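You operate a simulated robot arm through the tools that you are given. There is no shell and no other tool. Be economical: measure what you need, move in short steps, check, and stop when the job is done.

Carry out the task below with a simulated two-armed robot. There is one attempt and no reset: what you move stays moved.

Task
Tighten the tall honey jar's cap; seal it with the drawer's teal pad.
Fine: the used pad goes back in the drawer, drawer shut, the other pad unused; a teaspoon spilt at most, nothing dropped, broken or left on.

Only the result counts: the job must be done as asked and must still hold three seconds after the hand-in. Knocking over, shifting, dropping, spilling or breaking anything else fails it. A push-on lid holds only when it is set on centred and level and pressed home; a screw cap is set on level and turned clockwise until tight.

Robot
Two 7-joint arms with two-finger parallel grippers on one trunk, on a base that drives. Base frame: it is fixed to the floor where the robot stands at the start and does not move with it; the origin is under the middle of the robot, x ahead of it, y to its left, z up; the surface under the hand at the start is at about z = 85. Units: cm, rad, N and s.
The left shoulder is at the start at [5, 16.5, 123], the right one opposite. With the tool pointing down near the work surface each hand reaches from about 10 to 68 cm from the robot's upright axis, wherever it stands, measured 20 degrees to its own side. Places, roughly: drawer under the steel table [50, -20, 70]; honey jar [50, 525, 100]; inside of the drawer under the steel table [50, -20, 70]. Payload 3.91 kg a hand.
The TCP of each hand is the grasp point between the finger pads, 3 cm short of the fingertips. In the tool frame z runs along the fingers and y along their closing line. The gripper opens to 11 cm. The fingers are 2 cm wide and 1 cm thick; the gripper's body (4.8 by 11.2 cm) begins 5.5 cm behind the TCP.
Orientation is told as [roll, pitch, yaw] about the base's x, y, z axes, in that order, counted from this pose: with the fingers straight down and closing along the base's y, the tool's x points along the base's -x, its y along +y and its z along -z.

Tools
- The arms move only by the tool move_arm. It takes "left_increments", "right_increments" or both (then of equal length, played together; a hand with none holds still); each is a list of rows, each a list of 3 entries, a list of its own where there are three numbers: the shift along the base's x, y, z in units of 200 mm (1.0 is 200 mm), then the turn, a rotation vector about the base's x, y, z in units of 180 degrees (1.0 is 180 degrees), then the finger opening in cm, from 0 to 11. In form: [[[x, y, z], [rx, ry, rz], hand], ...]. A call has 1 to 12 rows; each row is the pose to reach, as a shift and turn from the pose commanded when the call began. A call with a number of a shift or a turn outside -1 to 1 is refused whole. Each row takes 0.2 s and may step no farther than 5 cm and 0.15 rad from the row before; otherwise, or with a gripper value out of range, the whole call is refused. Where a pose cannot be reached the arm comes as near as it can. A force on the tool above 90 N (or 10 N above the force at the start of the call, whichever is more), or a blocked arm, ends the call early, and 0.2 s more pass. The fingers move at their own pace (about 4.5 cm/s each) and stop on an object; they squeeze with about 31 N. The grip force told is the motor's: it shows also when the fingers shut on nothing. Time passes only in rows, and 0.2 s behind the last, so rows that repeat a pose let the fingers close. The reply holds the time, the measured pose of the TCP, the force on the tool along the base axes, the opening and the grip force, in the units named above and with some noise, with the torque about the TCP (base axes, N m) and any sound that the robot's microphone picked up.
- Cameras (640 x 400 px; columns grow to the right, rows downward): "scene" is now at [10.32, -3.53, 138.51]; the picture's right is [-0.43, -0.90, 0.00], its down [-0.63, 0.30, -0.71] and it looks along [0.64, -0.31, -0.70] (base axes); focal length 214 px, centre (320, 200). "left" rides on the left gripper at [7.2, -1.7, -10.3] in its tool frame; the picture's right is [0.23, 0.97, 0.00], its down [-0.76, 0.18, -0.62] and it looks along [-0.61, 0.14, 0.78] (tool axes); focal length 222 px, centre (320, 200). "right" rides on the right gripper at [7.2, 1.7, -10.3] in its tool frame; the picture's right is [-0.23, 0.97, 0.00], its down [-0.76, -0.18, -0.62] and it looks along [-0.61, -0.14, 0.78] (tool axes); focal length 222 px, centre (320, 200).
- grab_frame(camera): a new picture of that camera. No time passes.
- lift_body(by): slides the trunk up (or, below 0, down) by that many cm; the arms and the scene camera ride with it, the base frame stays. It gives what a move gives, with no picture.
- roll_base(legs): drives the robot by 1 to 6 legs, each [ahead, left, turn to the left] in cm, cm and rad, along the robot's own axes; the way and the turn of a leg run together, so that a leg with both is an arc; at most 150 cm and 3.142 rad a leg. The arms and the cameras ride along, it lands a little off, and it stops where it bumps. It gives what a move gives.
- turn_head(pan, tilt): turns the head with the scene camera to pan (to the left, within 1.396 rad either way) and tilt (down, from -0.506 to 1.204), counted from straight ahead of the robot. It gives what a move gives.
- locate(camera, pixels): for up to 12 pixels [column, row] of the newest picture of that camera ("zoom" is the newest enlarged one), the place [x, y, z] in the base frame of the surface seen there, good to about 0.2 cm. No time passes.
- zoom(camera, box): a new picture of the part [left, top, right, bottom] of that camera's present view, enlarged. No time passes.
- close_job(): hands the job in; it is judged then, once.

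Keep the steps short. Do not move on a guess: measure, check each grasp and each placing, and mend mistakes. In all there are 80 turns and 78 pictures (those below and enlarged ones count). Leave the grippers open and the arms clear of the work at the hand-in unless told otherwise, and finish with a single line.

The tools are called after "Call:" as a command line: name --argument value ..., lists and objects as JSON in quotes. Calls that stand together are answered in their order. move_arm: Moves the arms, as the interface text tells. Its arguments: {"type":"object","properties":{"left_increments":{"type":"array","items":{"type":"array"}},"right_increments":{"type":"array","items":{"type":"array"}}},"required":[]} The other tools are called the same way: lift_body (by) slides the trunk up or down; roll_base (legs) drives the base; turn_head (pan, tilt) turns the head that bears the scene camera; grab_frame (camera) takes a picture; locate (camera, pixels) gives the place of the surface under pixels of a picture; zoom (camera, box) takes an enlarged picture of a part of a camera's view; close_job () hands the job in.

At the start:

```text
clock: 0.0
left_tool_pos: [41.46, 4.06, 120.29]
left_ee_rot: [0.0, -0.001, 0.001]
left_force: [0.4, 0.1, 0.7]
left_ft_torque: [0.01, 0.01, 0.03]
left_finger_gap: 11.0
left_finger_force: 0.1
right_tool_pos: [35.54, -32.48, 118.86]
right_ee_rot: [0.0, 0.0, -0.002]
right_force: [0.5, -1.1, 0.6]
right_ft_torque: [-0.01, 0.0, -0.01]
right_finger_gap: 11.04
right_finger_force: 0.2
trunk travel left (down, up): [-45.0, 5.3]
robot x, y, heading: [-0.18, 0.12, -0.002]
head pan, tilt: [-0.445, 0.78]
```

scene: 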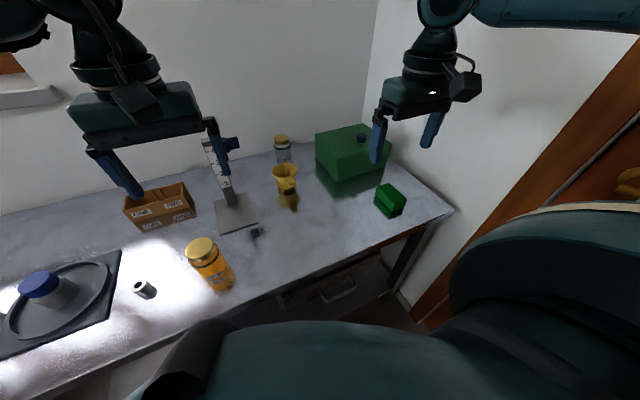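
right: 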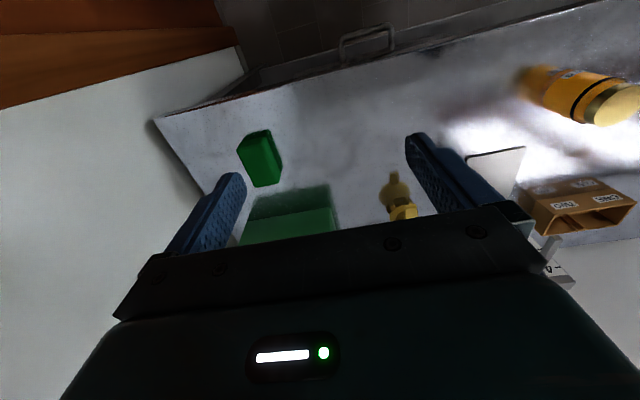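
left: 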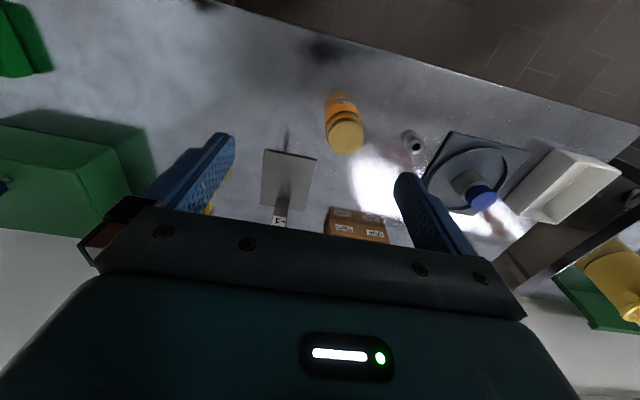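

I'll look at the drawer area and zoom on its handle before moving anything.

Call:
zoom --camera "scene" --box '[240, 220, 440, 345]'

Call:
zoom --camera "scene" --box '[120, 120, 320, 245]'

```text
3.20 times, centred on (340, 282) of scene
```

zoom: 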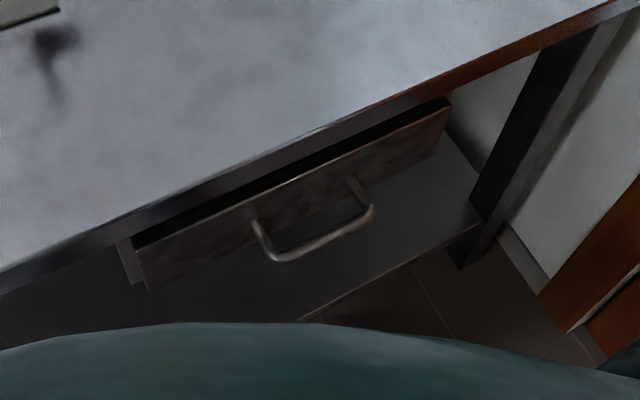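

```text
3.20 times, centred on (220, 182) of scene
```

zoom: 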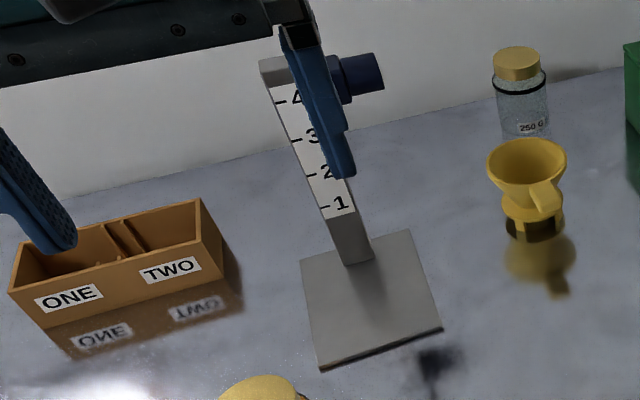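

The drawer shows a bar handle around scene pixel (340,297). Measuring the handle, the drawer front and the table edge.

Call:
locate --camera "scene" --pixels '[[323, 300], [339, 297], [354, 288], [285, 296], [380, 252], [330, 288], [349, 277], [300, 275], [375, 243], [208, 242], [340, 308]]'

Call:
turn_head --pan 1.35 --tilt 0.2

Call:
grab_frame --camera "scene"

```text
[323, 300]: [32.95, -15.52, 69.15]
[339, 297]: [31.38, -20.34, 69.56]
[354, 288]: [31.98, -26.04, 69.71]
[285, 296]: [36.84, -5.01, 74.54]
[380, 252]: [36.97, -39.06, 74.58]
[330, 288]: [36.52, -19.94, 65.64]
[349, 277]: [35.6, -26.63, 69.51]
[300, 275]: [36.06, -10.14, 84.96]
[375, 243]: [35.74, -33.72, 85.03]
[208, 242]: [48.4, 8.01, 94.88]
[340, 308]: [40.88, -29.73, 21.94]
```

```text
clock: 1.8
left_tool_pos: [41.47, 4.08, 120.23]
left_ee_rot: [0.001, 0.0, 0.002]
left_force: [0.7, -0.4, -0.2]
left_ft_torque: [0.02, -0.03, -0.03]
left_finger_gap: 10.98
left_finger_force: 0.1
right_tool_pos: [35.58, -32.47, 118.91]
right_ee_rot: [0.001, -0.001, -0.001]
right_force: [-0.3, 0.3, 0.1]
right_ft_torque: [0.02, 0.0, -0.01]
right_finger_gap: 10.98
right_finger_force: 0.1
trunk travel left (down, up): [-45.0, 5.3]
robot x, y, heading: [0.34, -0.15, -0.001]
head pan, tilt: [1.349, 0.201]
```

```text
72 pictures are left
```

scene: 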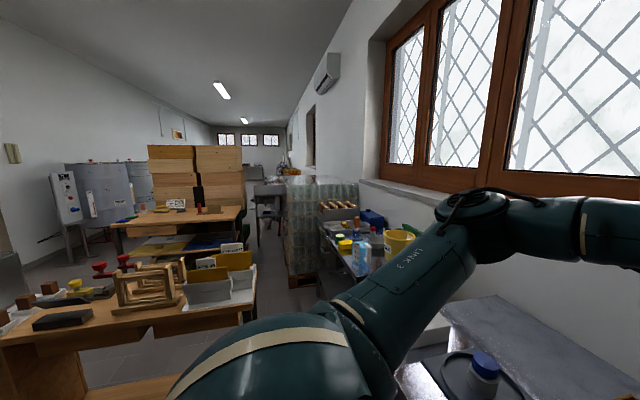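

The drawer handle bar is at about x 31.5, y -15.5…-26, z 69.6. I'll look to the right side and down-left to see what room there is behind me for backing off.

Call:
turn_head --pan -1.39 --tilt 0.5

Call:
grab_frame --camera "scene"

Call:
turn_head --pan 1.39 --tilt 0.8

Call:
grab_frame --camera "scene"

```text
clock: 4.2
left_tool_pos: [41.42, 4.22, 120.13]
left_ee_rot: [0.0, 0.002, 0.002]
left_force: [0.0, 0.2, 0.1]
left_ft_torque: [0.02, 0.0, -0.01]
left_finger_gap: 11.0
left_finger_force: 0.1
right_tool_pos: [35.48, -32.52, 118.95]
right_ee_rot: [0.0, 0.001, -0.003]
right_force: [-0.5, 0.4, 0.7]
right_ft_torque: [0.0, -0.01, 0.02]
right_finger_gap: 11.0
right_finger_force: 0.1
trunk travel left (down, up): [-45.0, 5.3]
robot x, y, heading: [-0.15, -0.02, 0.004]
head pan, tilt: [-1.389, 0.499]
```

```text
71 pictures are left
```

scene: 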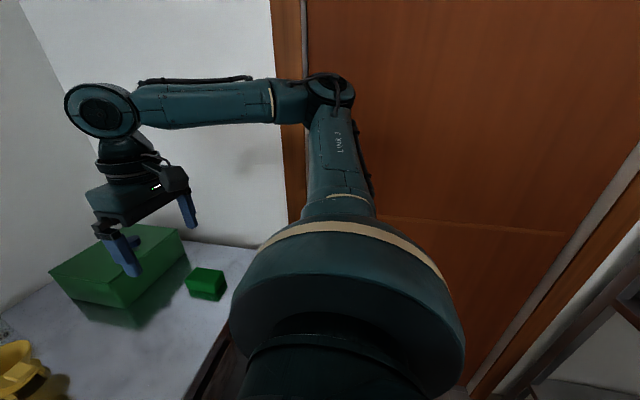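

```text
clock: 6.7
left_tool_pos: [41.59, 4.09, 120.12]
left_ee_rot: [0.0, -0.001, 0.001]
left_force: [-0.2, -0.3, -0.1]
left_ft_torque: [0.0, -0.01, -0.03]
left_finger_gap: 11.0
left_finger_force: 0.1
right_tool_pos: [35.48, -32.44, 118.97]
right_ee_rot: [0.001, 0.001, -0.001]
right_force: [-0.9, 0.2, 0.1]
right_ft_torque: [-0.05, -0.03, 0.03]
right_finger_gap: 11.0
right_finger_force: 0.2
trunk travel left (down, up): [-45.0, 5.3]
robot x, y, heading: [0.21, 0.1, -0.0]
head pan, tilt: [1.389, 0.799]
```

```text
70 pictures are left
```

scene: 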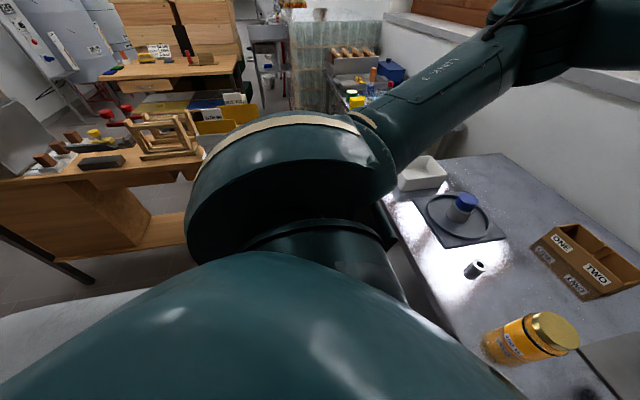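

Measuring the obstacles beside and behind on the left, and the aisle.

Call:
locate --camera "scene" --pixels '[[10, 330], [100, 300], [150, 292], [30, 235], [90, 285], [185, 190], [195, 180], [225, 150], [150, 230], [295, 100], [380, 195], [405, 180]]'

```text
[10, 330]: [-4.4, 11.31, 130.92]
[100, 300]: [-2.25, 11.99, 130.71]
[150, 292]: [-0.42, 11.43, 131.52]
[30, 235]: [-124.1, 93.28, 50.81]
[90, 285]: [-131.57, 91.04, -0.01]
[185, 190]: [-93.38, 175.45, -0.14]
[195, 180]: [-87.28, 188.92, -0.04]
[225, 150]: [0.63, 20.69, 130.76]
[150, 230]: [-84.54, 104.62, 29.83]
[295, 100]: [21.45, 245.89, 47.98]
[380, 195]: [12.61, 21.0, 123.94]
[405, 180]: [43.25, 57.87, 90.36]
```

The way behind looks free (nearest bench corner is at x -85, y 105). I back off 32 cm so the hands clear the table and the drawer has room to open.

Call:
roll_base --legs '[[-32, 0, 0]]'

Call:
move_arm --right_increments '[[[0, 0, 0], [0, 0, 0.045], 11], [[0, 0, 0], [0, 0, 0.09], 11], [[0, 0, 0], [0, 0, 0.135], 11], [[0, 0, 0], [0, 0, 0.18], 11], [[0, 0, 0], [0, 0, 0.225], 11], [[0, 0, 0], [0, 0, 0.27], 11], [[0, 0, 0], [0, 0, 0.315], 11], [[0, 0, 0], [0, 0, 0.36], 11], [[0, 0, 0], [0, 0, 0.405], 11], [[0, 0, 0], [0, 0, 0.45], 11], [[0, 0, 0], [0, 0, 0.475], 11], [[0, 0, 0], [0, 0, 0.5], 11]]'

```text
clock: 8.8
left_tool_pos: [9.48, 4.06, 120.38]
left_ee_rot: [-0.001, -0.002, 0.0]
left_force: [-0.1, 0.9, -0.3]
left_ft_torque: [-0.01, 0.01, -0.01]
left_finger_gap: 10.97
left_finger_force: 0.0
right_tool_pos: [3.47, -32.53, 119.0]
right_ee_rot: [0.001, -0.001, -0.007]
right_force: [-0.5, -0.3, 1.1]
right_ft_torque: [0.03, -0.02, -0.01]
right_finger_gap: 10.98
right_finger_force: 0.2
trunk travel left (down, up): [-45.0, 5.3]
robot x, y, heading: [-31.72, 0.0, -0.011]
head pan, tilt: [1.389, 0.799]
```

```text
clock: 11.4
left_tool_pos: [9.5, 4.09, 120.21]
left_ee_rot: [-0.001, 0.0, -0.002]
left_force: [-0.1, -0.9, 0.5]
left_ft_torque: [-0.01, -0.01, 0.0]
left_finger_gap: 11.0
left_finger_force: 0.1
right_tool_pos: [3.47, -32.52, 118.92]
right_ee_rot: [-0.001, -0.001, 1.568]
right_force: [-0.6, 0.3, -0.4]
right_ft_torque: [-0.02, 0.02, 0.01]
right_finger_gap: 11.02
right_finger_force: 0.1
trunk travel left (down, up): [-45.0, 5.3]
robot x, y, heading: [-32.13, 0.09, -0.006]
head pan, tilt: [1.389, 0.799]
```

Yaw is done. Next I pitch the right hand to point forward, and then lower the trunk.

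Call:
move_arm --right_increments '[[[0.05, 0, 0], [0, -0.045, 0], 11], [[0.1, 0, 0], [0, -0.09, 0], 11], [[0.15, 0.05, 0], [0, -0.135, 0], 11], [[0.2, 0.1, 0], [0, -0.18, 0], 11], [[0.25, 0.15, 0], [0, -0.225, 0], 11], [[0.3, 0.2, 0], [0, -0.27, 0], 11], [[0.35, 0.25, 0], [0, -0.315, 0], 11], [[0.4, 0.3, 0], [0, -0.36, 0], 11], [[0.45, 0.35, 0], [0, -0.405, 0], 11], [[0.5, 0.4, 0], [0, -0.45, 0], 11], [[0.55, 0.45, 0], [0, -0.475, 0], 11], [[0.6, 0.5, 0], [0, -0.5, 0], 11]]'

Call:
lift_body --by -35

Call:
turn_head --pan -0.35 --tilt 0.5

Call:
grab_frame --camera "scene"

Call:
grab_frame --camera "right"

```text
clock: 14.0
left_tool_pos: [9.57, 4.02, 120.25]
left_ee_rot: [0.0, 0.001, 0.0]
left_force: [0.9, 0.3, -0.3]
left_ft_torque: [0.0, 0.03, 0.02]
left_finger_gap: 10.99
left_finger_force: 0.1
right_tool_pos: [15.39, -22.42, 118.92]
right_ee_rot: [-1.571, -0.007, 1.572]
right_force: [-0.5, 0.5, 0.5]
right_ft_torque: [0.01, 0.01, -0.01]
right_finger_gap: 11.02
right_finger_force: 0.1
right hand out of reach, approached as far as the arm can: row 8, 9, 10
trunk travel left (down, up): [-45.0, 5.3]
robot x, y, heading: [-31.45, 0.18, -0.003]
head pan, tilt: [1.389, 0.799]
```

```text
clock: 17.4
left_tool_pos: [9.61, 3.97, 85.27]
left_ee_rot: [0.001, 0.0, -0.002]
left_force: [1.4, 0.8, 1.0]
left_ft_torque: [-0.03, 0.02, 0.0]
left_finger_gap: 11.0
left_finger_force: 0.1
right_tool_pos: [15.36, -22.47, 83.93]
right_ee_rot: [-1.571, -0.004, 1.57]
right_force: [-0.7, 1.0, 0.0]
right_ft_torque: [-0.04, -0.01, 0.02]
right_finger_gap: 10.99
right_finger_force: 0.1
trunk travel left (down, up): [-10.0, 40.3]
robot x, y, heading: [-31.67, 0.13, -0.002]
head pan, tilt: [1.389, 0.799]
```

```text
clock: 19.2
left_tool_pos: [9.57, 4.14, 85.24]
left_ee_rot: [0.0, -0.001, -0.001]
left_force: [-0.2, -0.1, 0.1]
left_ft_torque: [-0.02, 0.0, 0.01]
left_finger_gap: 11.0
left_finger_force: 0.1
right_tool_pos: [15.41, -22.48, 83.89]
right_ee_rot: [-1.57, -0.006, 1.57]
right_force: [0.0, 0.0, -0.1]
right_ft_torque: [0.0, 0.0, -0.01]
right_finger_gap: 10.98
right_finger_force: 0.1
trunk travel left (down, up): [-10.0, 40.3]
robot x, y, heading: [-31.86, 0.03, -0.004]
head pan, tilt: [-0.351, 0.499]
```

```text
69 pictures are left
```

scene: 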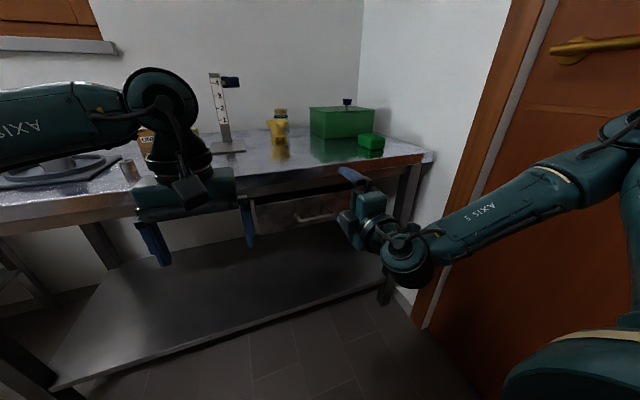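

```text
68 pictures are left
```

right: 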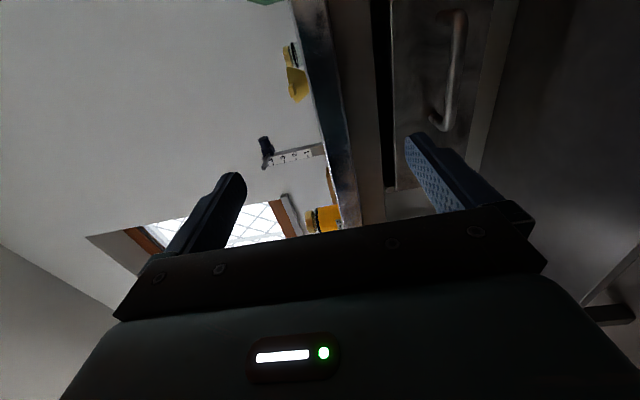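

The right camera sees the handle at about (457,70). Measuring it from this side.

Call:
locate --camera "right" --pixels '[[460, 25], [457, 70], [450, 105], [434, 118], [420, 60], [394, 100], [487, 70], [328, 100], [360, 100]]'

```text
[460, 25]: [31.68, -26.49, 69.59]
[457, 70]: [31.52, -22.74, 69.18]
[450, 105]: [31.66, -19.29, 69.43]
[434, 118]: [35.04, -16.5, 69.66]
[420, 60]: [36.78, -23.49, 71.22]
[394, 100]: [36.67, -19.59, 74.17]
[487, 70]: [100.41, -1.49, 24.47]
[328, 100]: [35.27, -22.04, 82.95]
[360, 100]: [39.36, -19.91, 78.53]
```

Handle centre is about [31.6, -21, 69.5]. I lower the hand to that height, then push forward over the bar with fingers at 5 cm.

Call:
move_arm --right_increments '[[[0, 0.03, -0.24], [0, 0, 0], 6], [[0, 0.06, -0.48], [0, 0, 0], 5], [[0, 0.07, -0.72], [0, 0, 0], 5], [[0.2, 0.07, -0.72], [0, 0, 0], 5], [[0.4, 0.07, -0.72], [0, 0, 0], 5], [[0.6, 0.07, -0.72], [0, 0, 0], 5], [[0.78, 0.07, -0.72], [0, 0, 0], 5]]'

Call:
grab_frame --camera "right"

```text
clock: 20.8
left_tool_pos: [9.57, 4.15, 85.26]
left_ee_rot: [0.0, 0.001, -0.003]
left_force: [0.4, 0.1, -0.3]
left_ft_torque: [-0.01, -0.01, 0.02]
left_finger_gap: 11.02
left_finger_force: 0.1
right_tool_pos: [28.58, -23.86, 73.81]
right_ee_rot: [-1.57, -0.005, 1.572]
right_force: [-0.4, -0.2, -0.2]
right_ft_torque: [0.01, -0.02, 0.02]
right_finger_gap: 5.0
right_finger_force: 0.1
right hand out of reach, approached as far as the arm can: row 3, 4, 5, 6, 7
trunk travel left (down, up): [-10.0, 40.3]
robot x, y, heading: [-32.24, -0.19, -0.008]
head pan, tilt: [-0.351, 0.499]
```

```text
67 pictures are left
```

right: 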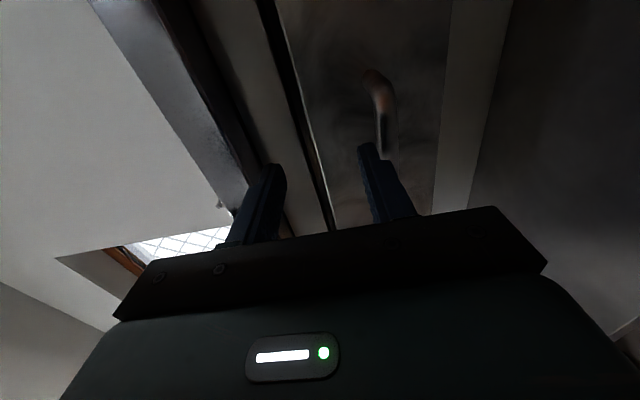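

The reach ran out (hand at z 73.8, x 28.6). I back off, lower the trunk 5 cm, drive 7 cm forward and then re-aim.

Call:
move_arm --right_increments '[[[-0.2, 0, 0], [0, 0, 0], 5], [[-0.4, 0, 0], [0, 0, 0], 5], [[-0.6, 0, 0], [0, 0, 0], 5]]'

Call:
lift_body --by -6

Call:
roll_base --legs '[[7, 0, 0]]'

```text
clock: 21.6
left_tool_pos: [9.54, 4.07, 85.29]
left_ee_rot: [0.0, -0.001, -0.002]
left_force: [0.1, 0.1, -0.3]
left_ft_torque: [0.02, -0.02, 0.01]
left_finger_gap: 10.99
left_finger_force: 0.3
right_tool_pos: [16.35, -23.99, 73.67]
right_ee_rot: [-1.571, -0.006, 1.571]
right_force: [-0.6, -0.3, -0.3]
right_ft_torque: [0.0, 0.01, 0.02]
right_finger_gap: 5.03
right_finger_force: 0.0
trunk travel left (down, up): [-10.0, 40.3]
robot x, y, heading: [-31.8, 0.04, -0.003]
head pan, tilt: [-0.351, 0.499]
```

```text
clock: 22.6
left_tool_pos: [9.52, 4.18, 79.29]
left_ee_rot: [0.0, 0.0, -0.003]
left_force: [-0.2, -0.4, -0.2]
left_ft_torque: [-0.04, -0.02, 0.02]
left_finger_gap: 10.98
left_finger_force: 0.0
right_tool_pos: [16.42, -24.08, 67.64]
right_ee_rot: [-1.57, -0.005, 1.571]
right_force: [-0.1, -0.4, 0.6]
right_ft_torque: [0.03, -0.01, 0.03]
right_finger_gap: 5.01
right_finger_force: 0.1
trunk travel left (down, up): [-4.0, 46.3]
robot x, y, heading: [-31.94, 0.05, -0.002]
head pan, tilt: [-0.351, 0.499]
```

```text
clock: 23.6
left_tool_pos: [16.54, 3.95, 79.34]
left_ee_rot: [0.0, 0.001, -0.003]
left_force: [-0.6, 0.0, 0.0]
left_ft_torque: [-0.01, -0.03, -0.02]
left_finger_gap: 10.99
left_finger_force: 0.0
right_tool_pos: [23.37, -24.15, 67.63]
right_ee_rot: [-1.569, -0.004, 1.571]
right_force: [1.1, -0.3, -0.2]
right_ft_torque: [0.0, 0.02, -0.01]
right_finger_gap: 5.0
right_finger_force: 0.1
trunk travel left (down, up): [-4.0, 46.3]
robot x, y, heading: [-24.82, 0.16, -0.007]
head pan, tilt: [-0.351, 0.499]
```

Now raising to z 69.5 and moving forward over the bar.

Call:
move_arm --right_increments '[[[0, 0.05, 0.095], [0, 0, 0], 5], [[0.2, 0.1, 0.095], [0, 0, 0], 5], [[0.38, 0.1, 0.095], [0, 0, 0], 5], [[0.38, 0.1, 0.095], [0, 0, 0], 5]]'

Call:
grab_frame --camera "right"

```text
clock: 24.6
left_tool_pos: [16.5, 3.98, 79.15]
left_ee_rot: [0.0, 0.0, -0.003]
left_force: [0.0, 0.3, 0.2]
left_ft_torque: [0.01, -0.02, -0.01]
left_finger_gap: 11.02
left_finger_force: 0.2
right_tool_pos: [31.07, -22.09, 69.83]
right_ee_rot: [-1.572, -0.005, 1.57]
right_force: [0.8, -0.6, -0.2]
right_ft_torque: [0.01, 0.01, -0.01]
right_finger_gap: 4.99
right_finger_force: 0.0
trunk travel left (down, up): [-4.0, 46.3]
robot x, y, heading: [-24.92, 0.01, -0.006]
head pan, tilt: [-0.351, 0.499]
```

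```text
66 pictures are left
```

right: 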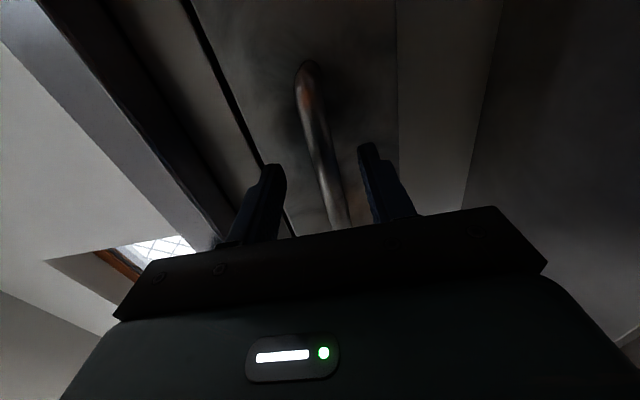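

The bar lies between the fingers. Closing on it.

Call:
move_arm --right_increments '[[[0, 0, 0], [0, 0, 0], 2], [[0, 0, 0], [0, 0, 0], 0], [[0, 0, 0], [0, 0, 0], 0], [[0, 0, 0], [0, 0, 0], 0]]'

```text
clock: 25.6
left_tool_pos: [16.57, 3.92, 79.12]
left_ee_rot: [-0.001, 0.002, -0.003]
left_force: [-0.4, 0.2, 0.0]
left_ft_torque: [0.0, 0.01, -0.01]
left_finger_gap: 11.01
left_finger_force: 0.1
right_tool_pos: [30.89, -21.97, 69.17]
right_ee_rot: [-1.559, -0.006, 1.573]
right_force: [-1.1, 3.8, -24.3]
right_ft_torque: [-0.33, 0.3, -0.31]
right_finger_gap: 1.38
right_finger_force: 44.6
trunk travel left (down, up): [-4.0, 46.3]
robot x, y, heading: [-24.88, -0.18, -0.004]
head pan, tilt: [-0.351, 0.499]
```

Gripped (gap 1.4). Pulling the drawer by rolling the base back 20 cm.

Call:
roll_base --legs '[[-20, 0, 0]]'

Call:
turn_head --pan -0.35 --tilt 0.65

Call:
grab_frame --camera "scene"

```text
clock: 27.2
left_tool_pos: [-3.29, 4.09, 79.07]
left_ee_rot: [0.0, 0.001, -0.005]
left_force: [-0.1, -0.6, 0.3]
left_ft_torque: [0.0, 0.02, -0.03]
left_finger_gap: 10.97
left_finger_force: 0.1
right_tool_pos: [11.01, -22.06, 69.13]
right_ee_rot: [-1.559, -0.005, 1.572]
right_force: [-1.8, -1.6, -27.1]
right_ft_torque: [-0.24, 0.34, 0.91]
right_finger_gap: 1.33
right_finger_force: 45.1
trunk travel left (down, up): [-4.0, 46.3]
robot x, y, heading: [-44.97, 0.14, -0.007]
head pan, tilt: [-0.351, 0.499]
```

```text
clock: 27.9
left_tool_pos: [-3.39, 4.09, 79.2]
left_ee_rot: [0.001, 0.0, -0.003]
left_force: [-0.5, 0.3, -0.6]
left_ft_torque: [0.03, 0.02, 0.0]
left_finger_gap: 11.01
left_finger_force: 0.1
right_tool_pos: [10.91, -22.1, 69.07]
right_ee_rot: [-1.558, -0.004, 1.571]
right_force: [-2.7, -1.2, -9.1]
right_ft_torque: [-0.25, 0.17, 0.22]
right_finger_gap: 1.36
right_finger_force: 45.4
trunk travel left (down, up): [-4.0, 46.3]
robot x, y, heading: [-45.06, 0.03, -0.005]
head pan, tilt: [-0.351, 0.649]
```

```text
65 pictures are left
```

scene: 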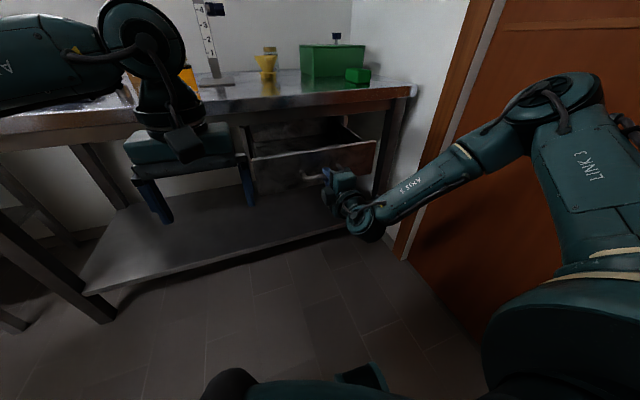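

The drawer is open 20 cm. I release, back the hand off and raise the trunk to look in.

Call:
move_arm --right_increments '[[[0, 0, 0], [0, 0, 0], 4], [[0, 0, 0], [0, 0, 0], 5], [[0, 0, 0], [0, 0, 0], 5], [[-0.2, 0, 0], [0, 0, 0], 5], [[-0.4, 0, 0], [0, 0, 0], 5]]'

Call:
lift_body --by 43

Call:
turn_head --pan -0.35 --tilt 0.8

Call:
grab_frame --camera "scene"

```text
clock: 29.1
left_tool_pos: [-3.42, 4.03, 79.24]
left_ee_rot: [-0.001, -0.001, -0.004]
left_force: [0.6, -0.2, 0.2]
left_ft_torque: [-0.02, -0.01, 0.01]
left_finger_gap: 10.98
left_finger_force: 0.0
right_tool_pos: [3.02, -22.03, 69.42]
right_ee_rot: [-1.563, -0.004, 1.569]
right_force: [-0.7, -0.3, -1.4]
right_ft_torque: [0.03, -0.01, -0.03]
right_finger_gap: 4.99
right_finger_force: 0.1
trunk travel left (down, up): [-4.0, 46.3]
robot x, y, heading: [-45.15, 0.26, -0.0]
head pan, tilt: [-0.351, 0.649]
```

```text
refused: 43 is not a number from -40 to 40
```

```text
clock: 29.8
left_tool_pos: [-3.41, 4.11, 79.26]
left_ee_rot: [0.001, 0.0, -0.005]
left_force: [0.5, 0.6, 0.1]
left_ft_torque: [0.0, 0.01, 0.0]
left_finger_gap: 11.0
left_finger_force: 0.1
right_tool_pos: [2.96, -21.94, 69.28]
right_ee_rot: [-1.562, -0.003, 1.57]
right_force: [0.6, -0.2, -0.3]
right_ft_torque: [0.03, -0.02, -0.01]
right_finger_gap: 5.0
right_finger_force: 0.1
trunk travel left (down, up): [-4.0, 46.3]
robot x, y, heading: [-44.83, -0.01, -0.008]
head pan, tilt: [-0.351, 0.799]
```

```text
64 pictures are left
```

scene: 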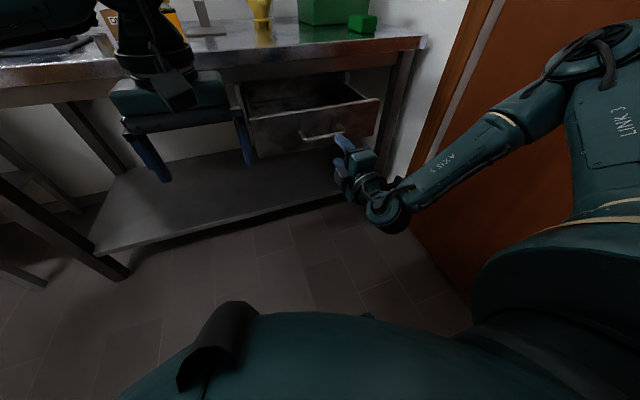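

Raising the trunk 40 cm in one allowed step and looking again.

Call:
lift_body --by 40

Call:
turn_head --pan -0.35 --tilt 0.85

Call:
grab_frame --camera "scene"

```text
clock: 33.6
left_tool_pos: [-3.48, 4.1, 119.35]
left_ee_rot: [0.0, -0.002, -0.004]
left_force: [-0.2, 0.8, -0.4]
left_ft_torque: [-0.02, -0.02, 0.01]
left_finger_gap: 11.01
left_finger_force: 0.0
right_tool_pos: [3.02, -21.97, 109.44]
right_ee_rot: [-1.562, -0.003, 1.57]
right_force: [-0.6, 0.2, -0.5]
right_ft_torque: [-0.01, -0.04, -0.02]
right_finger_gap: 5.0
right_finger_force: 0.0
trunk travel left (down, up): [-44.0, 6.3]
robot x, y, heading: [-44.66, 0.53, -0.001]
head pan, tilt: [-0.351, 0.799]
```

```text
clock: 34.3
left_tool_pos: [-3.45, 4.06, 119.28]
left_ee_rot: [0.001, -0.001, -0.003]
left_force: [0.5, -0.5, 0.6]
left_ft_torque: [0.01, 0.02, -0.03]
left_finger_gap: 11.01
left_finger_force: 0.1
right_tool_pos: [3.07, -22.0, 109.29]
right_ee_rot: [-1.562, -0.004, 1.569]
right_force: [0.4, -0.4, -0.2]
right_ft_torque: [-0.02, -0.02, 0.0]
right_finger_gap: 4.99
right_finger_force: 0.0
trunk travel left (down, up): [-44.0, 6.3]
robot x, y, heading: [-44.82, 0.13, -0.005]
head pan, tilt: [-0.351, 0.85]
```

```text
63 pictures are left
```

scene: 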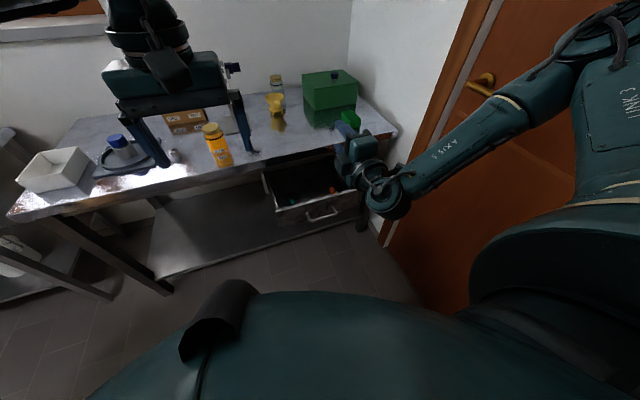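

Call:
zoom --camera "scene" --box '[255, 150, 365, 225]'

Call:
locate --camera "zoom" --pixels '[[215, 290], [450, 230], [120, 340], [590, 255], [200, 220], [100, 160], [330, 260]]'

```text
5.33 times, centred on (310, 188) of scene
```

zoom: 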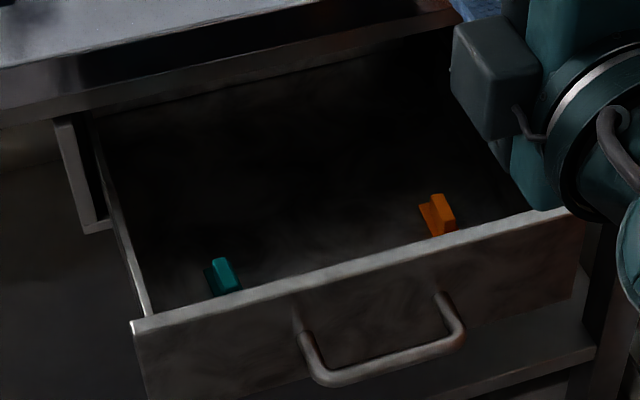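

```text
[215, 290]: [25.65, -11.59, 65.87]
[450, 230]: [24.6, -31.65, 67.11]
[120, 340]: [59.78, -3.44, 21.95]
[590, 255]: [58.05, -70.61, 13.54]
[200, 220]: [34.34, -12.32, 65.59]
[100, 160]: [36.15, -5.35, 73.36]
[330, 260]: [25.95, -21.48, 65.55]
```

The drawer holds a teal pad (zoom 222,275) and an orange one (440,215). I drive forward 12 cm and turn the right hand downward to view the teal pad from close.

Call:
roll_base --legs '[[12, 0, 0]]'

Call:
move_arm --right_increments '[[[0.0, 0, 0], [0, 0.045, 0], 6], [[0.0, 0, 0], [0, 0.09, 0], 6], [[0, 0, 0], [0, 0.135, 0], 6], [[0, 0, 0], [0, 0.18, 0], 6], [[0.05, 0, 0], [0, 0.225, 0], 6], [[0.1, 0, 0], [0, 0.27, 0], 6], [[0.15, 0, 0], [0, 0.315, 0], 6], [[0.2, 0, -0.05], [0, 0.36, 0], 6], [[0.25, 0, -0.1], [0, 0.405, 0], 6], [[0.3, 0, -0.2], [0, 0.45, 0], 6], [[0.35, 0, -0.3], [0, 0.475, 0], 6], [[0.4, 0, -0.4], [0, 0.4975, 0], 6]]'

Call:
grab_frame --camera "right"

```text
clock: 35.5
left_tool_pos: [8.5, 4.11, 119.22]
left_ee_rot: [0.0, 0.0, -0.002]
left_force: [0.2, -0.5, -0.8]
left_ft_torque: [0.01, 0.07, 0.0]
left_finger_gap: 10.98
left_finger_force: 0.0
right_tool_pos: [14.88, -22.03, 109.27]
right_ee_rot: [-1.56, -0.003, 1.571]
right_force: [0.2, 0.5, -0.1]
right_ft_torque: [0.03, -0.02, -0.02]
right_finger_gap: 5.02
right_finger_force: 0.0
trunk travel left (down, up): [-44.0, 6.3]
robot x, y, heading: [-32.76, 0.1, -0.005]
head pan, tilt: [-0.351, 0.85]
```

```text
clock: 38.1
left_tool_pos: [8.3, 4.02, 119.27]
left_ee_rot: [-0.001, 0.0, -0.004]
left_force: [0.0, -0.1, 0.8]
left_ft_torque: [0.01, 0.05, 0.01]
left_finger_gap: 10.99
left_finger_force: 0.1
right_tool_pos: [20.7, -23.4, 102.31]
right_ee_rot: [0.0, -0.001, 1.568]
right_force: [-0.2, -0.7, 0.4]
right_ft_torque: [0.01, 0.0, 0.02]
right_finger_gap: 5.97
right_finger_force: 0.0
right hand out of reach, approached as far as the arm can: row 11, 12
trunk travel left (down, up): [-44.0, 6.3]
robot x, y, heading: [-33.17, 0.26, -0.005]
head pan, tilt: [-0.351, 0.85]
```

```text
61 pictures are left
```

right: 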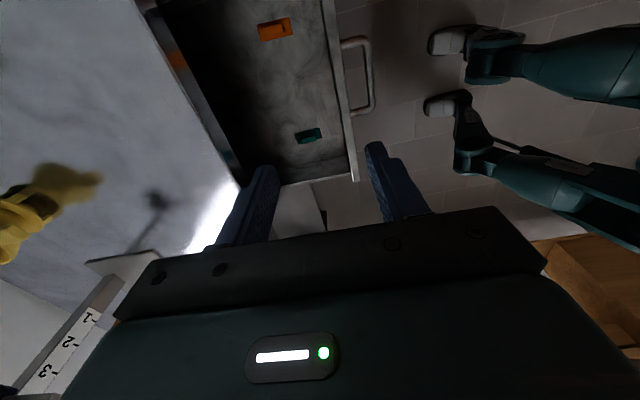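

Both pads are visible from above. I zoom on them and measure.

Call:
zoom --camera "right" --box '[230, 0, 390, 190]'

Call:
zoom --camera "right" --box '[280, 115, 344, 155]'

Call:
locate --camera "zoom" --pixels '[[160, 180], [410, 150], [300, 150], [300, 220], [400, 200], [220, 250], [250, 180], [100, 100], [200, 220]]'

Call:
locate --camera "right" --pixels '[[340, 100], [352, 170], [322, 10], [240, 165], [330, 176], [275, 30], [345, 120]]'

```text
2.11 times, centred on (310, 95) of right
```

zoom: 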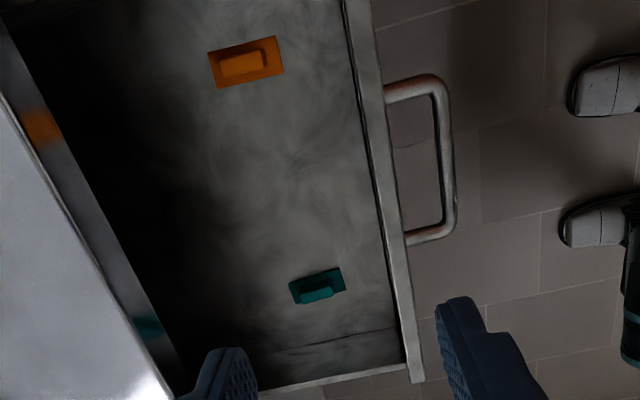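

```text
10.00 times, centred on (312, 135) of right
```

zoom: 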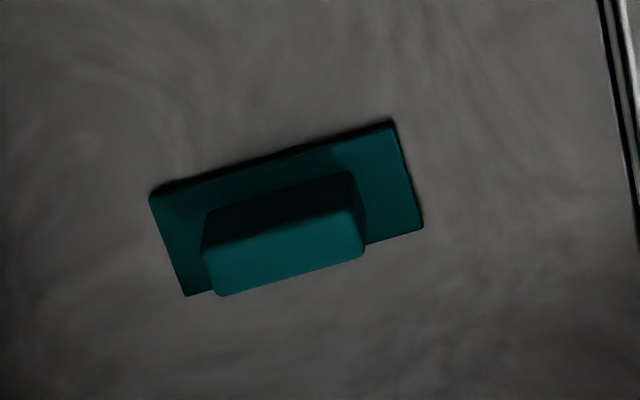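

```text
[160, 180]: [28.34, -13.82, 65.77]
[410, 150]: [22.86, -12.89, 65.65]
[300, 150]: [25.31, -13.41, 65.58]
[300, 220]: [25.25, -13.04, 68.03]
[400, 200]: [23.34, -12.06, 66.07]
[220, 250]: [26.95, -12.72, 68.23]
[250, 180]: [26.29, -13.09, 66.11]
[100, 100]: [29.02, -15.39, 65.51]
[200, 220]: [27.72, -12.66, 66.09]
```

```text
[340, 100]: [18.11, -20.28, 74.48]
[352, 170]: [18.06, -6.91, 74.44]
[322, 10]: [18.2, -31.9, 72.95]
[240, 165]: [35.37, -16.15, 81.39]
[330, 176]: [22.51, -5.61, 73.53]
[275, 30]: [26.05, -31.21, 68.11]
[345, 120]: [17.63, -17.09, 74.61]
```

The teal pad is a flat plate (about 5.5 x 2.5 cm, on z 65.6) with a ridge on top up to z 68.2, long along x, at about [25.6, -12.8]. I lower the trunk 15 cm and turn the hand back so that it closes along y, above the pad.

Call:
lift_body --by -15

Call:
move_arm --right_increments '[[[0, 0.05, 0], [0, 0, -0.045], 6], [[0, 0.1, 0], [0, 0, -0.09], 6], [[0, 0.15, 0], [0, 0, -0.135], 6], [[0, 0.2, 0], [0, 0, -0.18], 6], [[0.05, 0.25, 0], [0, 0, -0.225], 5], [[0.1, 0.3, 0], [0, 0, -0.27], 5], [[0.15, 0.35, 0], [0, 0, -0.315], 5], [[0.2, 0.4, 0], [0, 0, -0.36], 5], [[0.25, 0.45, 0], [0, 0, -0.405], 5], [[0.25, 0.5, 0], [0, 0, -0.45], 5], [[0.25, 0.53, 0], [0, 0, -0.475], 5], [[0.25, 0.53, 0], [0, 0, -0.5], 5]]'

Call:
grab_frame --camera "right"

```text
clock: 39.9
left_tool_pos: [8.22, 3.97, 104.29]
left_ee_rot: [-0.002, 0.001, -0.005]
left_force: [-0.6, -0.9, 0.2]
left_ft_torque: [-0.01, 0.01, 0.0]
left_finger_gap: 10.99
left_finger_force: 0.1
right_tool_pos: [20.58, -23.44, 87.32]
right_ee_rot: [-0.003, -0.002, 1.568]
right_force: [-0.9, 0.5, 0.0]
right_ft_torque: [0.0, -0.03, -0.02]
right_finger_gap: 6.0
right_finger_force: 0.0
trunk travel left (down, up): [-29.0, 21.3]
robot x, y, heading: [-33.21, 0.21, -0.005]
head pan, tilt: [-0.351, 0.85]
```

```text
clock: 42.5
left_tool_pos: [8.43, 4.01, 104.19]
left_ee_rot: [0.0, -0.001, -0.004]
left_force: [-0.1, -0.6, 0.0]
left_ft_torque: [0.0, -0.01, -0.01]
left_finger_gap: 10.98
left_finger_force: 0.0
right_tool_pos: [18.51, -19.18, 90.07]
right_ee_rot: [0.001, -0.003, -0.004]
right_force: [-1.1, -0.2, -0.1]
right_ft_torque: [0.03, 0.01, 0.02]
right_finger_gap: 5.0
right_finger_force: 0.0
right hand out of reach, approached as far as the arm can: row 1, 2, 3, 4, 5, 6, 7, 8, 9, 10, 11, 12
trunk travel left (down, up): [-29.0, 21.3]
robot x, y, heading: [-33.29, 0.15, -0.005]
head pan, tilt: [-0.351, 0.85]
```

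```text
58 pictures are left
```

right: 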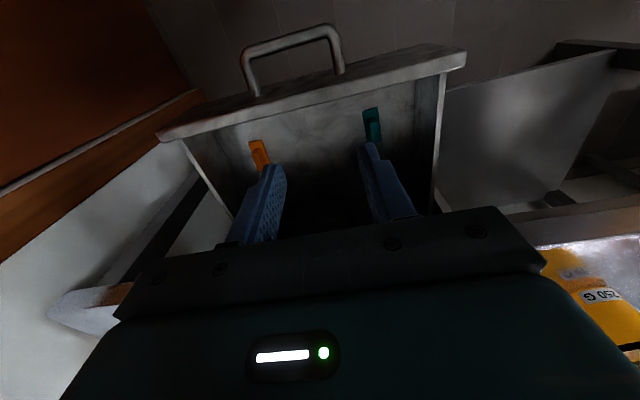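

The arm is at its reach limit. I lower the hand's trunk less and drive 8 cm nearer (robot to x -25, still clear of the drawer handle at x 11).

Call:
roll_base --legs '[[8, 0, 0]]'

Call:
locate --camera "right" --pixels '[[371, 120], [290, 40]]'

Call:
grab_frame --camera "right"

Call:
zoom --camera "right" --box '[300, 30, 460, 130]'

```text
clock: 43.5
left_tool_pos: [16.41, 4.06, 104.32]
left_ee_rot: [0.0, 0.001, -0.003]
left_force: [0.4, -0.8, -0.3]
left_ft_torque: [-0.03, 0.0, 0.0]
left_finger_gap: 10.99
left_finger_force: 0.0
right_tool_pos: [26.51, -19.19, 90.08]
right_ee_rot: [0.001, -0.004, -0.004]
right_force: [-1.1, -0.3, 0.8]
right_ft_torque: [-0.03, 0.01, -0.02]
right_finger_gap: 5.0
right_finger_force: 0.0
trunk travel left (down, up): [-29.0, 21.3]
robot x, y, heading: [-25.27, -0.1, -0.008]
head pan, tilt: [-0.351, 0.85]
```

```text
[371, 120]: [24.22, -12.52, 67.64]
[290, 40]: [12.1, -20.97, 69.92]
```

```text
57 pictures are left
```

right: 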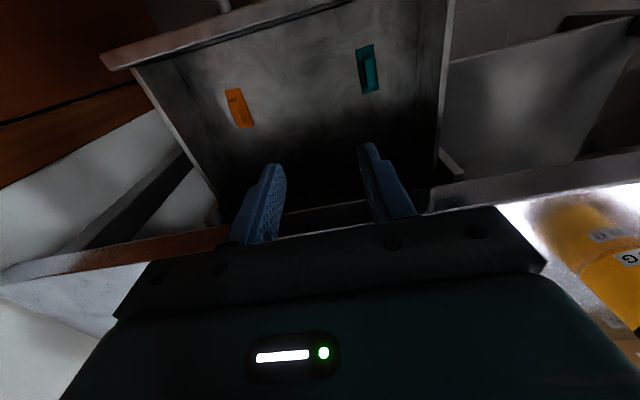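

```text
4.00 times, centred on (380, 80) of right
```

zoom: 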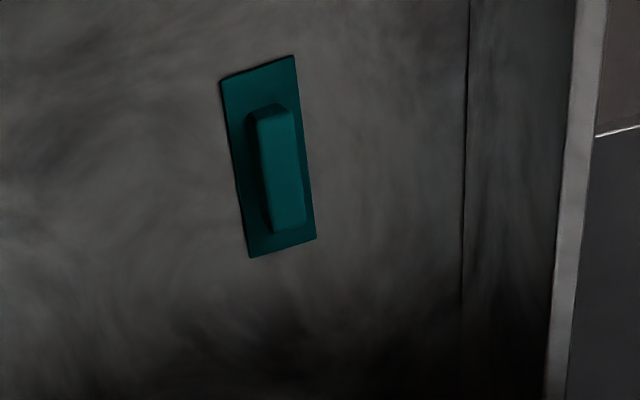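

Call:
locate --camera "zoom" --pixels '[[225, 82], [289, 60], [250, 252], [310, 236], [272, 122], [288, 220], [282, 165], [300, 170], [264, 170], [240, 130], [268, 240]]'

```text
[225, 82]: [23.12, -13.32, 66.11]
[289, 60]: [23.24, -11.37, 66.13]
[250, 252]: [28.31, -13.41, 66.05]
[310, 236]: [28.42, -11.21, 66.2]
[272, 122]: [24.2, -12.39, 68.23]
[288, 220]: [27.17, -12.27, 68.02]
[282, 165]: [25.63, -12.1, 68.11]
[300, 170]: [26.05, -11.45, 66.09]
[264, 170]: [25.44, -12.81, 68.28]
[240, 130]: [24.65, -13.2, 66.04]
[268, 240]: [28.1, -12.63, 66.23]
```

The pad is square to x; its ridge is centred at [25.75, -12.3], top z 68.2. I move above it, descending to z 76 first.

Call:
move_arm --right_increments '[[[-0.038, 0.17, 0], [0, 0, 0], 4], [[-0.038, 0.345, 0], [0, 0, 0], 4], [[-0.038, 0.345, -0.2], [0, 0, 0], 4], [[-0.038, 0.345, -0.4], [0, 0, 0], 4], [[-0.038, 0.345, -0.6], [0, 0, 0], 4], [[-0.038, 0.345, -0.7], [0, 0, 0], 4], [[-0.038, 0.345, -0.7], [0, 0, 0], 4]]'

Call:
grab_frame --camera "right"

```text
clock: 45.1
left_tool_pos: [16.15, 3.99, 104.21]
left_ee_rot: [0.0, 0.002, -0.004]
left_force: [0.2, 0.5, -0.2]
left_ft_torque: [-0.02, 0.04, -0.04]
left_finger_gap: 10.99
left_finger_force: 0.0
right_tool_pos: [20.78, -18.68, 81.95]
right_ee_rot: [0.002, -0.002, -0.003]
right_force: [0.9, 0.2, 0.8]
right_ft_torque: [0.0, 0.02, -0.01]
right_finger_gap: 3.98
right_finger_force: 0.1
right hand out of reach, approached as far as the arm can: row 1, 2, 3, 4, 5, 6, 7
trunk travel left (down, up): [-29.0, 21.3]
robot x, y, heading: [-25.11, -0.18, -0.004]
head pan, tilt: [-0.351, 0.85]
```

```text
55 pictures are left
```

right: 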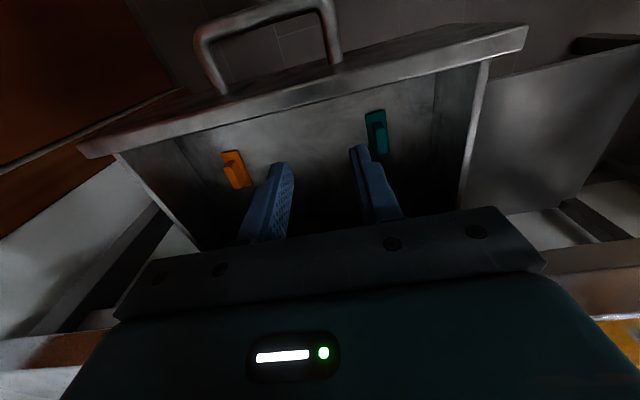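

Out of reach in this arm posture. I test whether lowering the trunk 8 cm frees the arm (hand stays inside the drawer opening, tips at z 71).

Call:
lift_body --by -8

Call:
move_arm --right_increments '[[[0.1, 0.1, 0.1], [0, 0, 0], 4], [[0.24, 0.2, 0.1], [0, 0, 0], 4], [[0.248, 0.32, 0.1], [0, 0, 0], 4], [[0.248, 0.32, 0.1], [0, 0, 0], 4]]'

Call:
grab_frame --camera "scene"

```text
clock: 46.3
left_tool_pos: [16.28, 3.93, 96.22]
left_ee_rot: [0.001, -0.002, -0.002]
left_force: [-0.9, 0.5, -0.4]
left_ft_torque: [0.02, -0.03, -0.03]
left_finger_gap: 11.02
left_finger_force: 0.0
right_tool_pos: [20.7, -18.55, 74.0]
right_ee_rot: [0.004, -0.005, -0.002]
right_force: [-0.2, 0.0, 0.9]
right_ft_torque: [0.0, 0.0, 0.0]
right_finger_gap: 3.99
right_finger_force: 0.1
trunk travel left (down, up): [-21.0, 29.3]
robot x, y, heading: [-25.01, 0.09, -0.005]
head pan, tilt: [-0.351, 0.85]
```

```text
clock: 47.3
left_tool_pos: [16.18, 4.01, 96.26]
left_ee_rot: [-0.001, 0.0, -0.003]
left_force: [-0.8, 0.0, 0.3]
left_ft_torque: [-0.01, 0.01, 0.04]
left_finger_gap: 10.99
left_finger_force: 0.1
right_tool_pos: [22.21, -16.99, 78.19]
right_ee_rot: [0.001, -0.007, -0.004]
right_force: [0.8, -0.1, -0.2]
right_ft_torque: [0.02, 0.03, 0.0]
right_finger_gap: 3.97
right_finger_force: 0.1
right hand out of reach, approached as far as the arm can: row 1, 2, 3, 4
trunk travel left (down, up): [-21.0, 29.3]
robot x, y, heading: [-25.26, 0.05, -0.01]
head pan, tilt: [-0.351, 0.85]
```

```text
54 pictures are left
```

scene: 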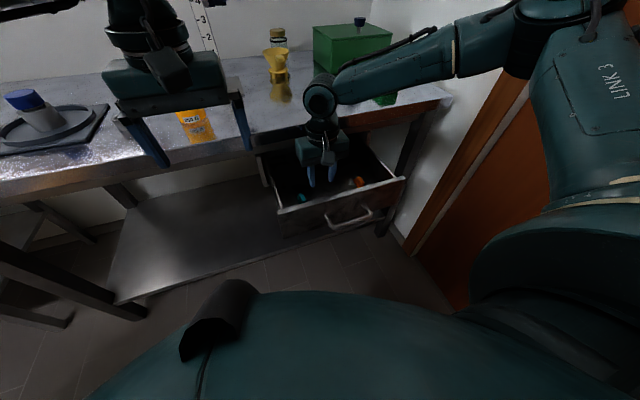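

The arm posture limits it, so I let the base and trunk do the placing: shift base 3.5 ahead, 4.7 left, then check.

Call:
roll_base --legs '[[3.5, 4.7, 0]]'

Call:
grab_frame --camera "right"

```text
clock: 48.4
left_tool_pos: [19.87, 8.67, 96.18]
left_ee_rot: [0.001, -0.001, -0.003]
left_force: [0.8, 0.0, -0.4]
left_ft_torque: [0.0, 0.01, 0.01]
left_finger_gap: 11.0
left_finger_force: 0.1
right_tool_pos: [25.8, -12.2, 78.19]
right_ee_rot: [0.002, -0.004, -0.003]
right_force: [-0.5, 0.0, -0.3]
right_ft_torque: [0.0, -0.02, 0.03]
right_finger_gap: 3.98
right_finger_force: 0.0
trunk travel left (down, up): [-21.0, 29.3]
robot x, y, heading: [-21.66, 4.49, -0.004]
head pan, tilt: [-0.351, 0.85]
```

```text
53 pictures are left
```

right: 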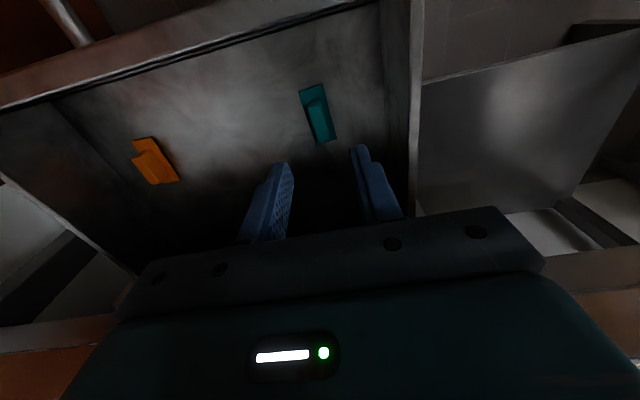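

The TCP is over the ridge. I lower the trunk 8.6 cm so the tips stop just above the plate.

Call:
lift_body --by -6

Call:
grab_frame --camera "right"

Call:
lift_body --by -2.5

Call:
grab_frame --camera "right"

```text
clock: 49.4
left_tool_pos: [19.7, 8.78, 90.27]
left_ee_rot: [0.0, -0.002, -0.006]
left_force: [-0.4, -0.6, 0.3]
left_ft_torque: [0.0, 0.01, 0.01]
left_finger_gap: 10.99
left_finger_force: 0.0
right_tool_pos: [25.68, -12.26, 72.22]
right_ee_rot: [0.001, -0.007, -0.003]
right_force: [0.7, -0.7, -0.2]
right_ft_torque: [0.0, -0.01, -0.02]
right_finger_gap: 3.98
right_finger_force: 0.0
trunk travel left (down, up): [-15.0, 35.3]
robot x, y, heading: [-21.9, 4.77, -0.003]
head pan, tilt: [-0.351, 0.85]
```

```text
52 pictures are left
```

right: 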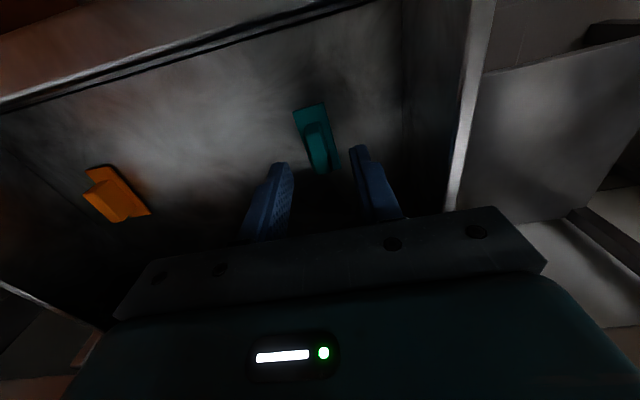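

```text
clock: 50.1
left_tool_pos: [19.85, 8.76, 87.74]
left_ee_rot: [0.001, -0.002, -0.004]
left_force: [0.3, 0.1, 0.2]
left_ft_torque: [0.04, 0.02, 0.03]
left_finger_gap: 11.0
left_finger_force: 0.0
right_tool_pos: [25.78, -12.37, 69.66]
right_ee_rot: [0.002, -0.005, -0.003]
right_force: [0.2, 0.3, -0.6]
right_ft_torque: [0.0, -0.02, 0.0]
right_finger_gap: 4.01
right_finger_force: 0.1
trunk travel left (down, up): [-12.5, 37.8]
robot x, y, heading: [-21.45, 4.69, -0.003]
head pan, tilt: [-0.351, 0.85]
```

```text
51 pictures are left
```

right: 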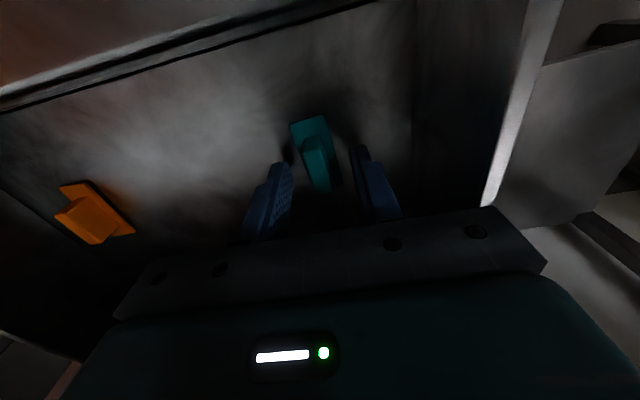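

The ridge lies between the fingers. Closing and then lifting by the trunk.

Call:
move_arm --right_increments '[[[0, 0, 0], [0, 0, 0], 2], [[0, 0, 0], [0, 0, 0], 0], [[0, 0, 0], [0, 0, 0], 0], [[0, 0, 0], [0, 0, 0], 0]]'

Call:
lift_body --by 30

Call:
grab_frame --camera "right"

```text
clock: 51.1
left_tool_pos: [19.79, 8.66, 87.86]
left_ee_rot: [0.0, -0.001, -0.004]
left_force: [-0.4, -0.7, 0.5]
left_ft_torque: [0.02, 0.0, -0.05]
left_finger_gap: 11.0
left_finger_force: 0.0
right_tool_pos: [25.66, -12.37, 69.69]
right_ee_rot: [0.001, -0.004, -0.004]
right_force: [-0.2, 0.8, 0.5]
right_ft_torque: [0.01, 0.02, -0.04]
right_finger_gap: 1.08
right_finger_force: 30.8
trunk travel left (down, up): [-12.5, 37.8]
robot x, y, heading: [-21.74, 4.61, -0.005]
head pan, tilt: [-0.351, 0.85]
```

```text
clock: 54.1
left_tool_pos: [19.83, 8.72, 117.88]
left_ee_rot: [0.0, -0.001, -0.001]
left_force: [0.2, -1.2, 0.1]
left_ft_torque: [0.03, 0.0, -0.03]
left_finger_gap: 11.0
left_finger_force: 0.0
right_tool_pos: [25.76, -12.35, 99.7]
right_ee_rot: [0.002, -0.005, -0.005]
right_force: [0.4, 0.2, 0.8]
right_ft_torque: [0.01, -0.04, 0.01]
right_finger_gap: 1.09
right_finger_force: 31.1
trunk travel left (down, up): [-42.5, 7.8]
robot x, y, heading: [-21.73, 4.75, -0.003]
head pan, tilt: [-0.351, 0.85]
```

```text
50 pictures are left
```

right: 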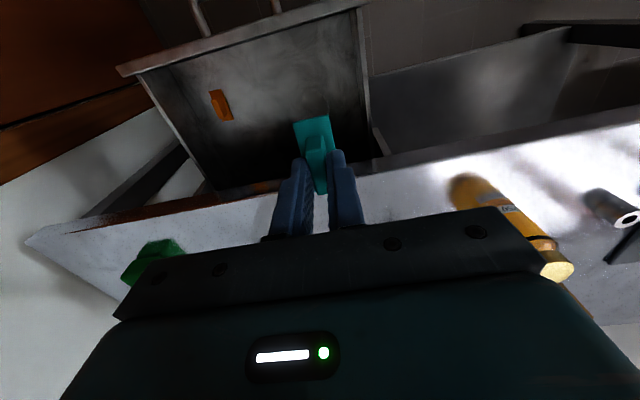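

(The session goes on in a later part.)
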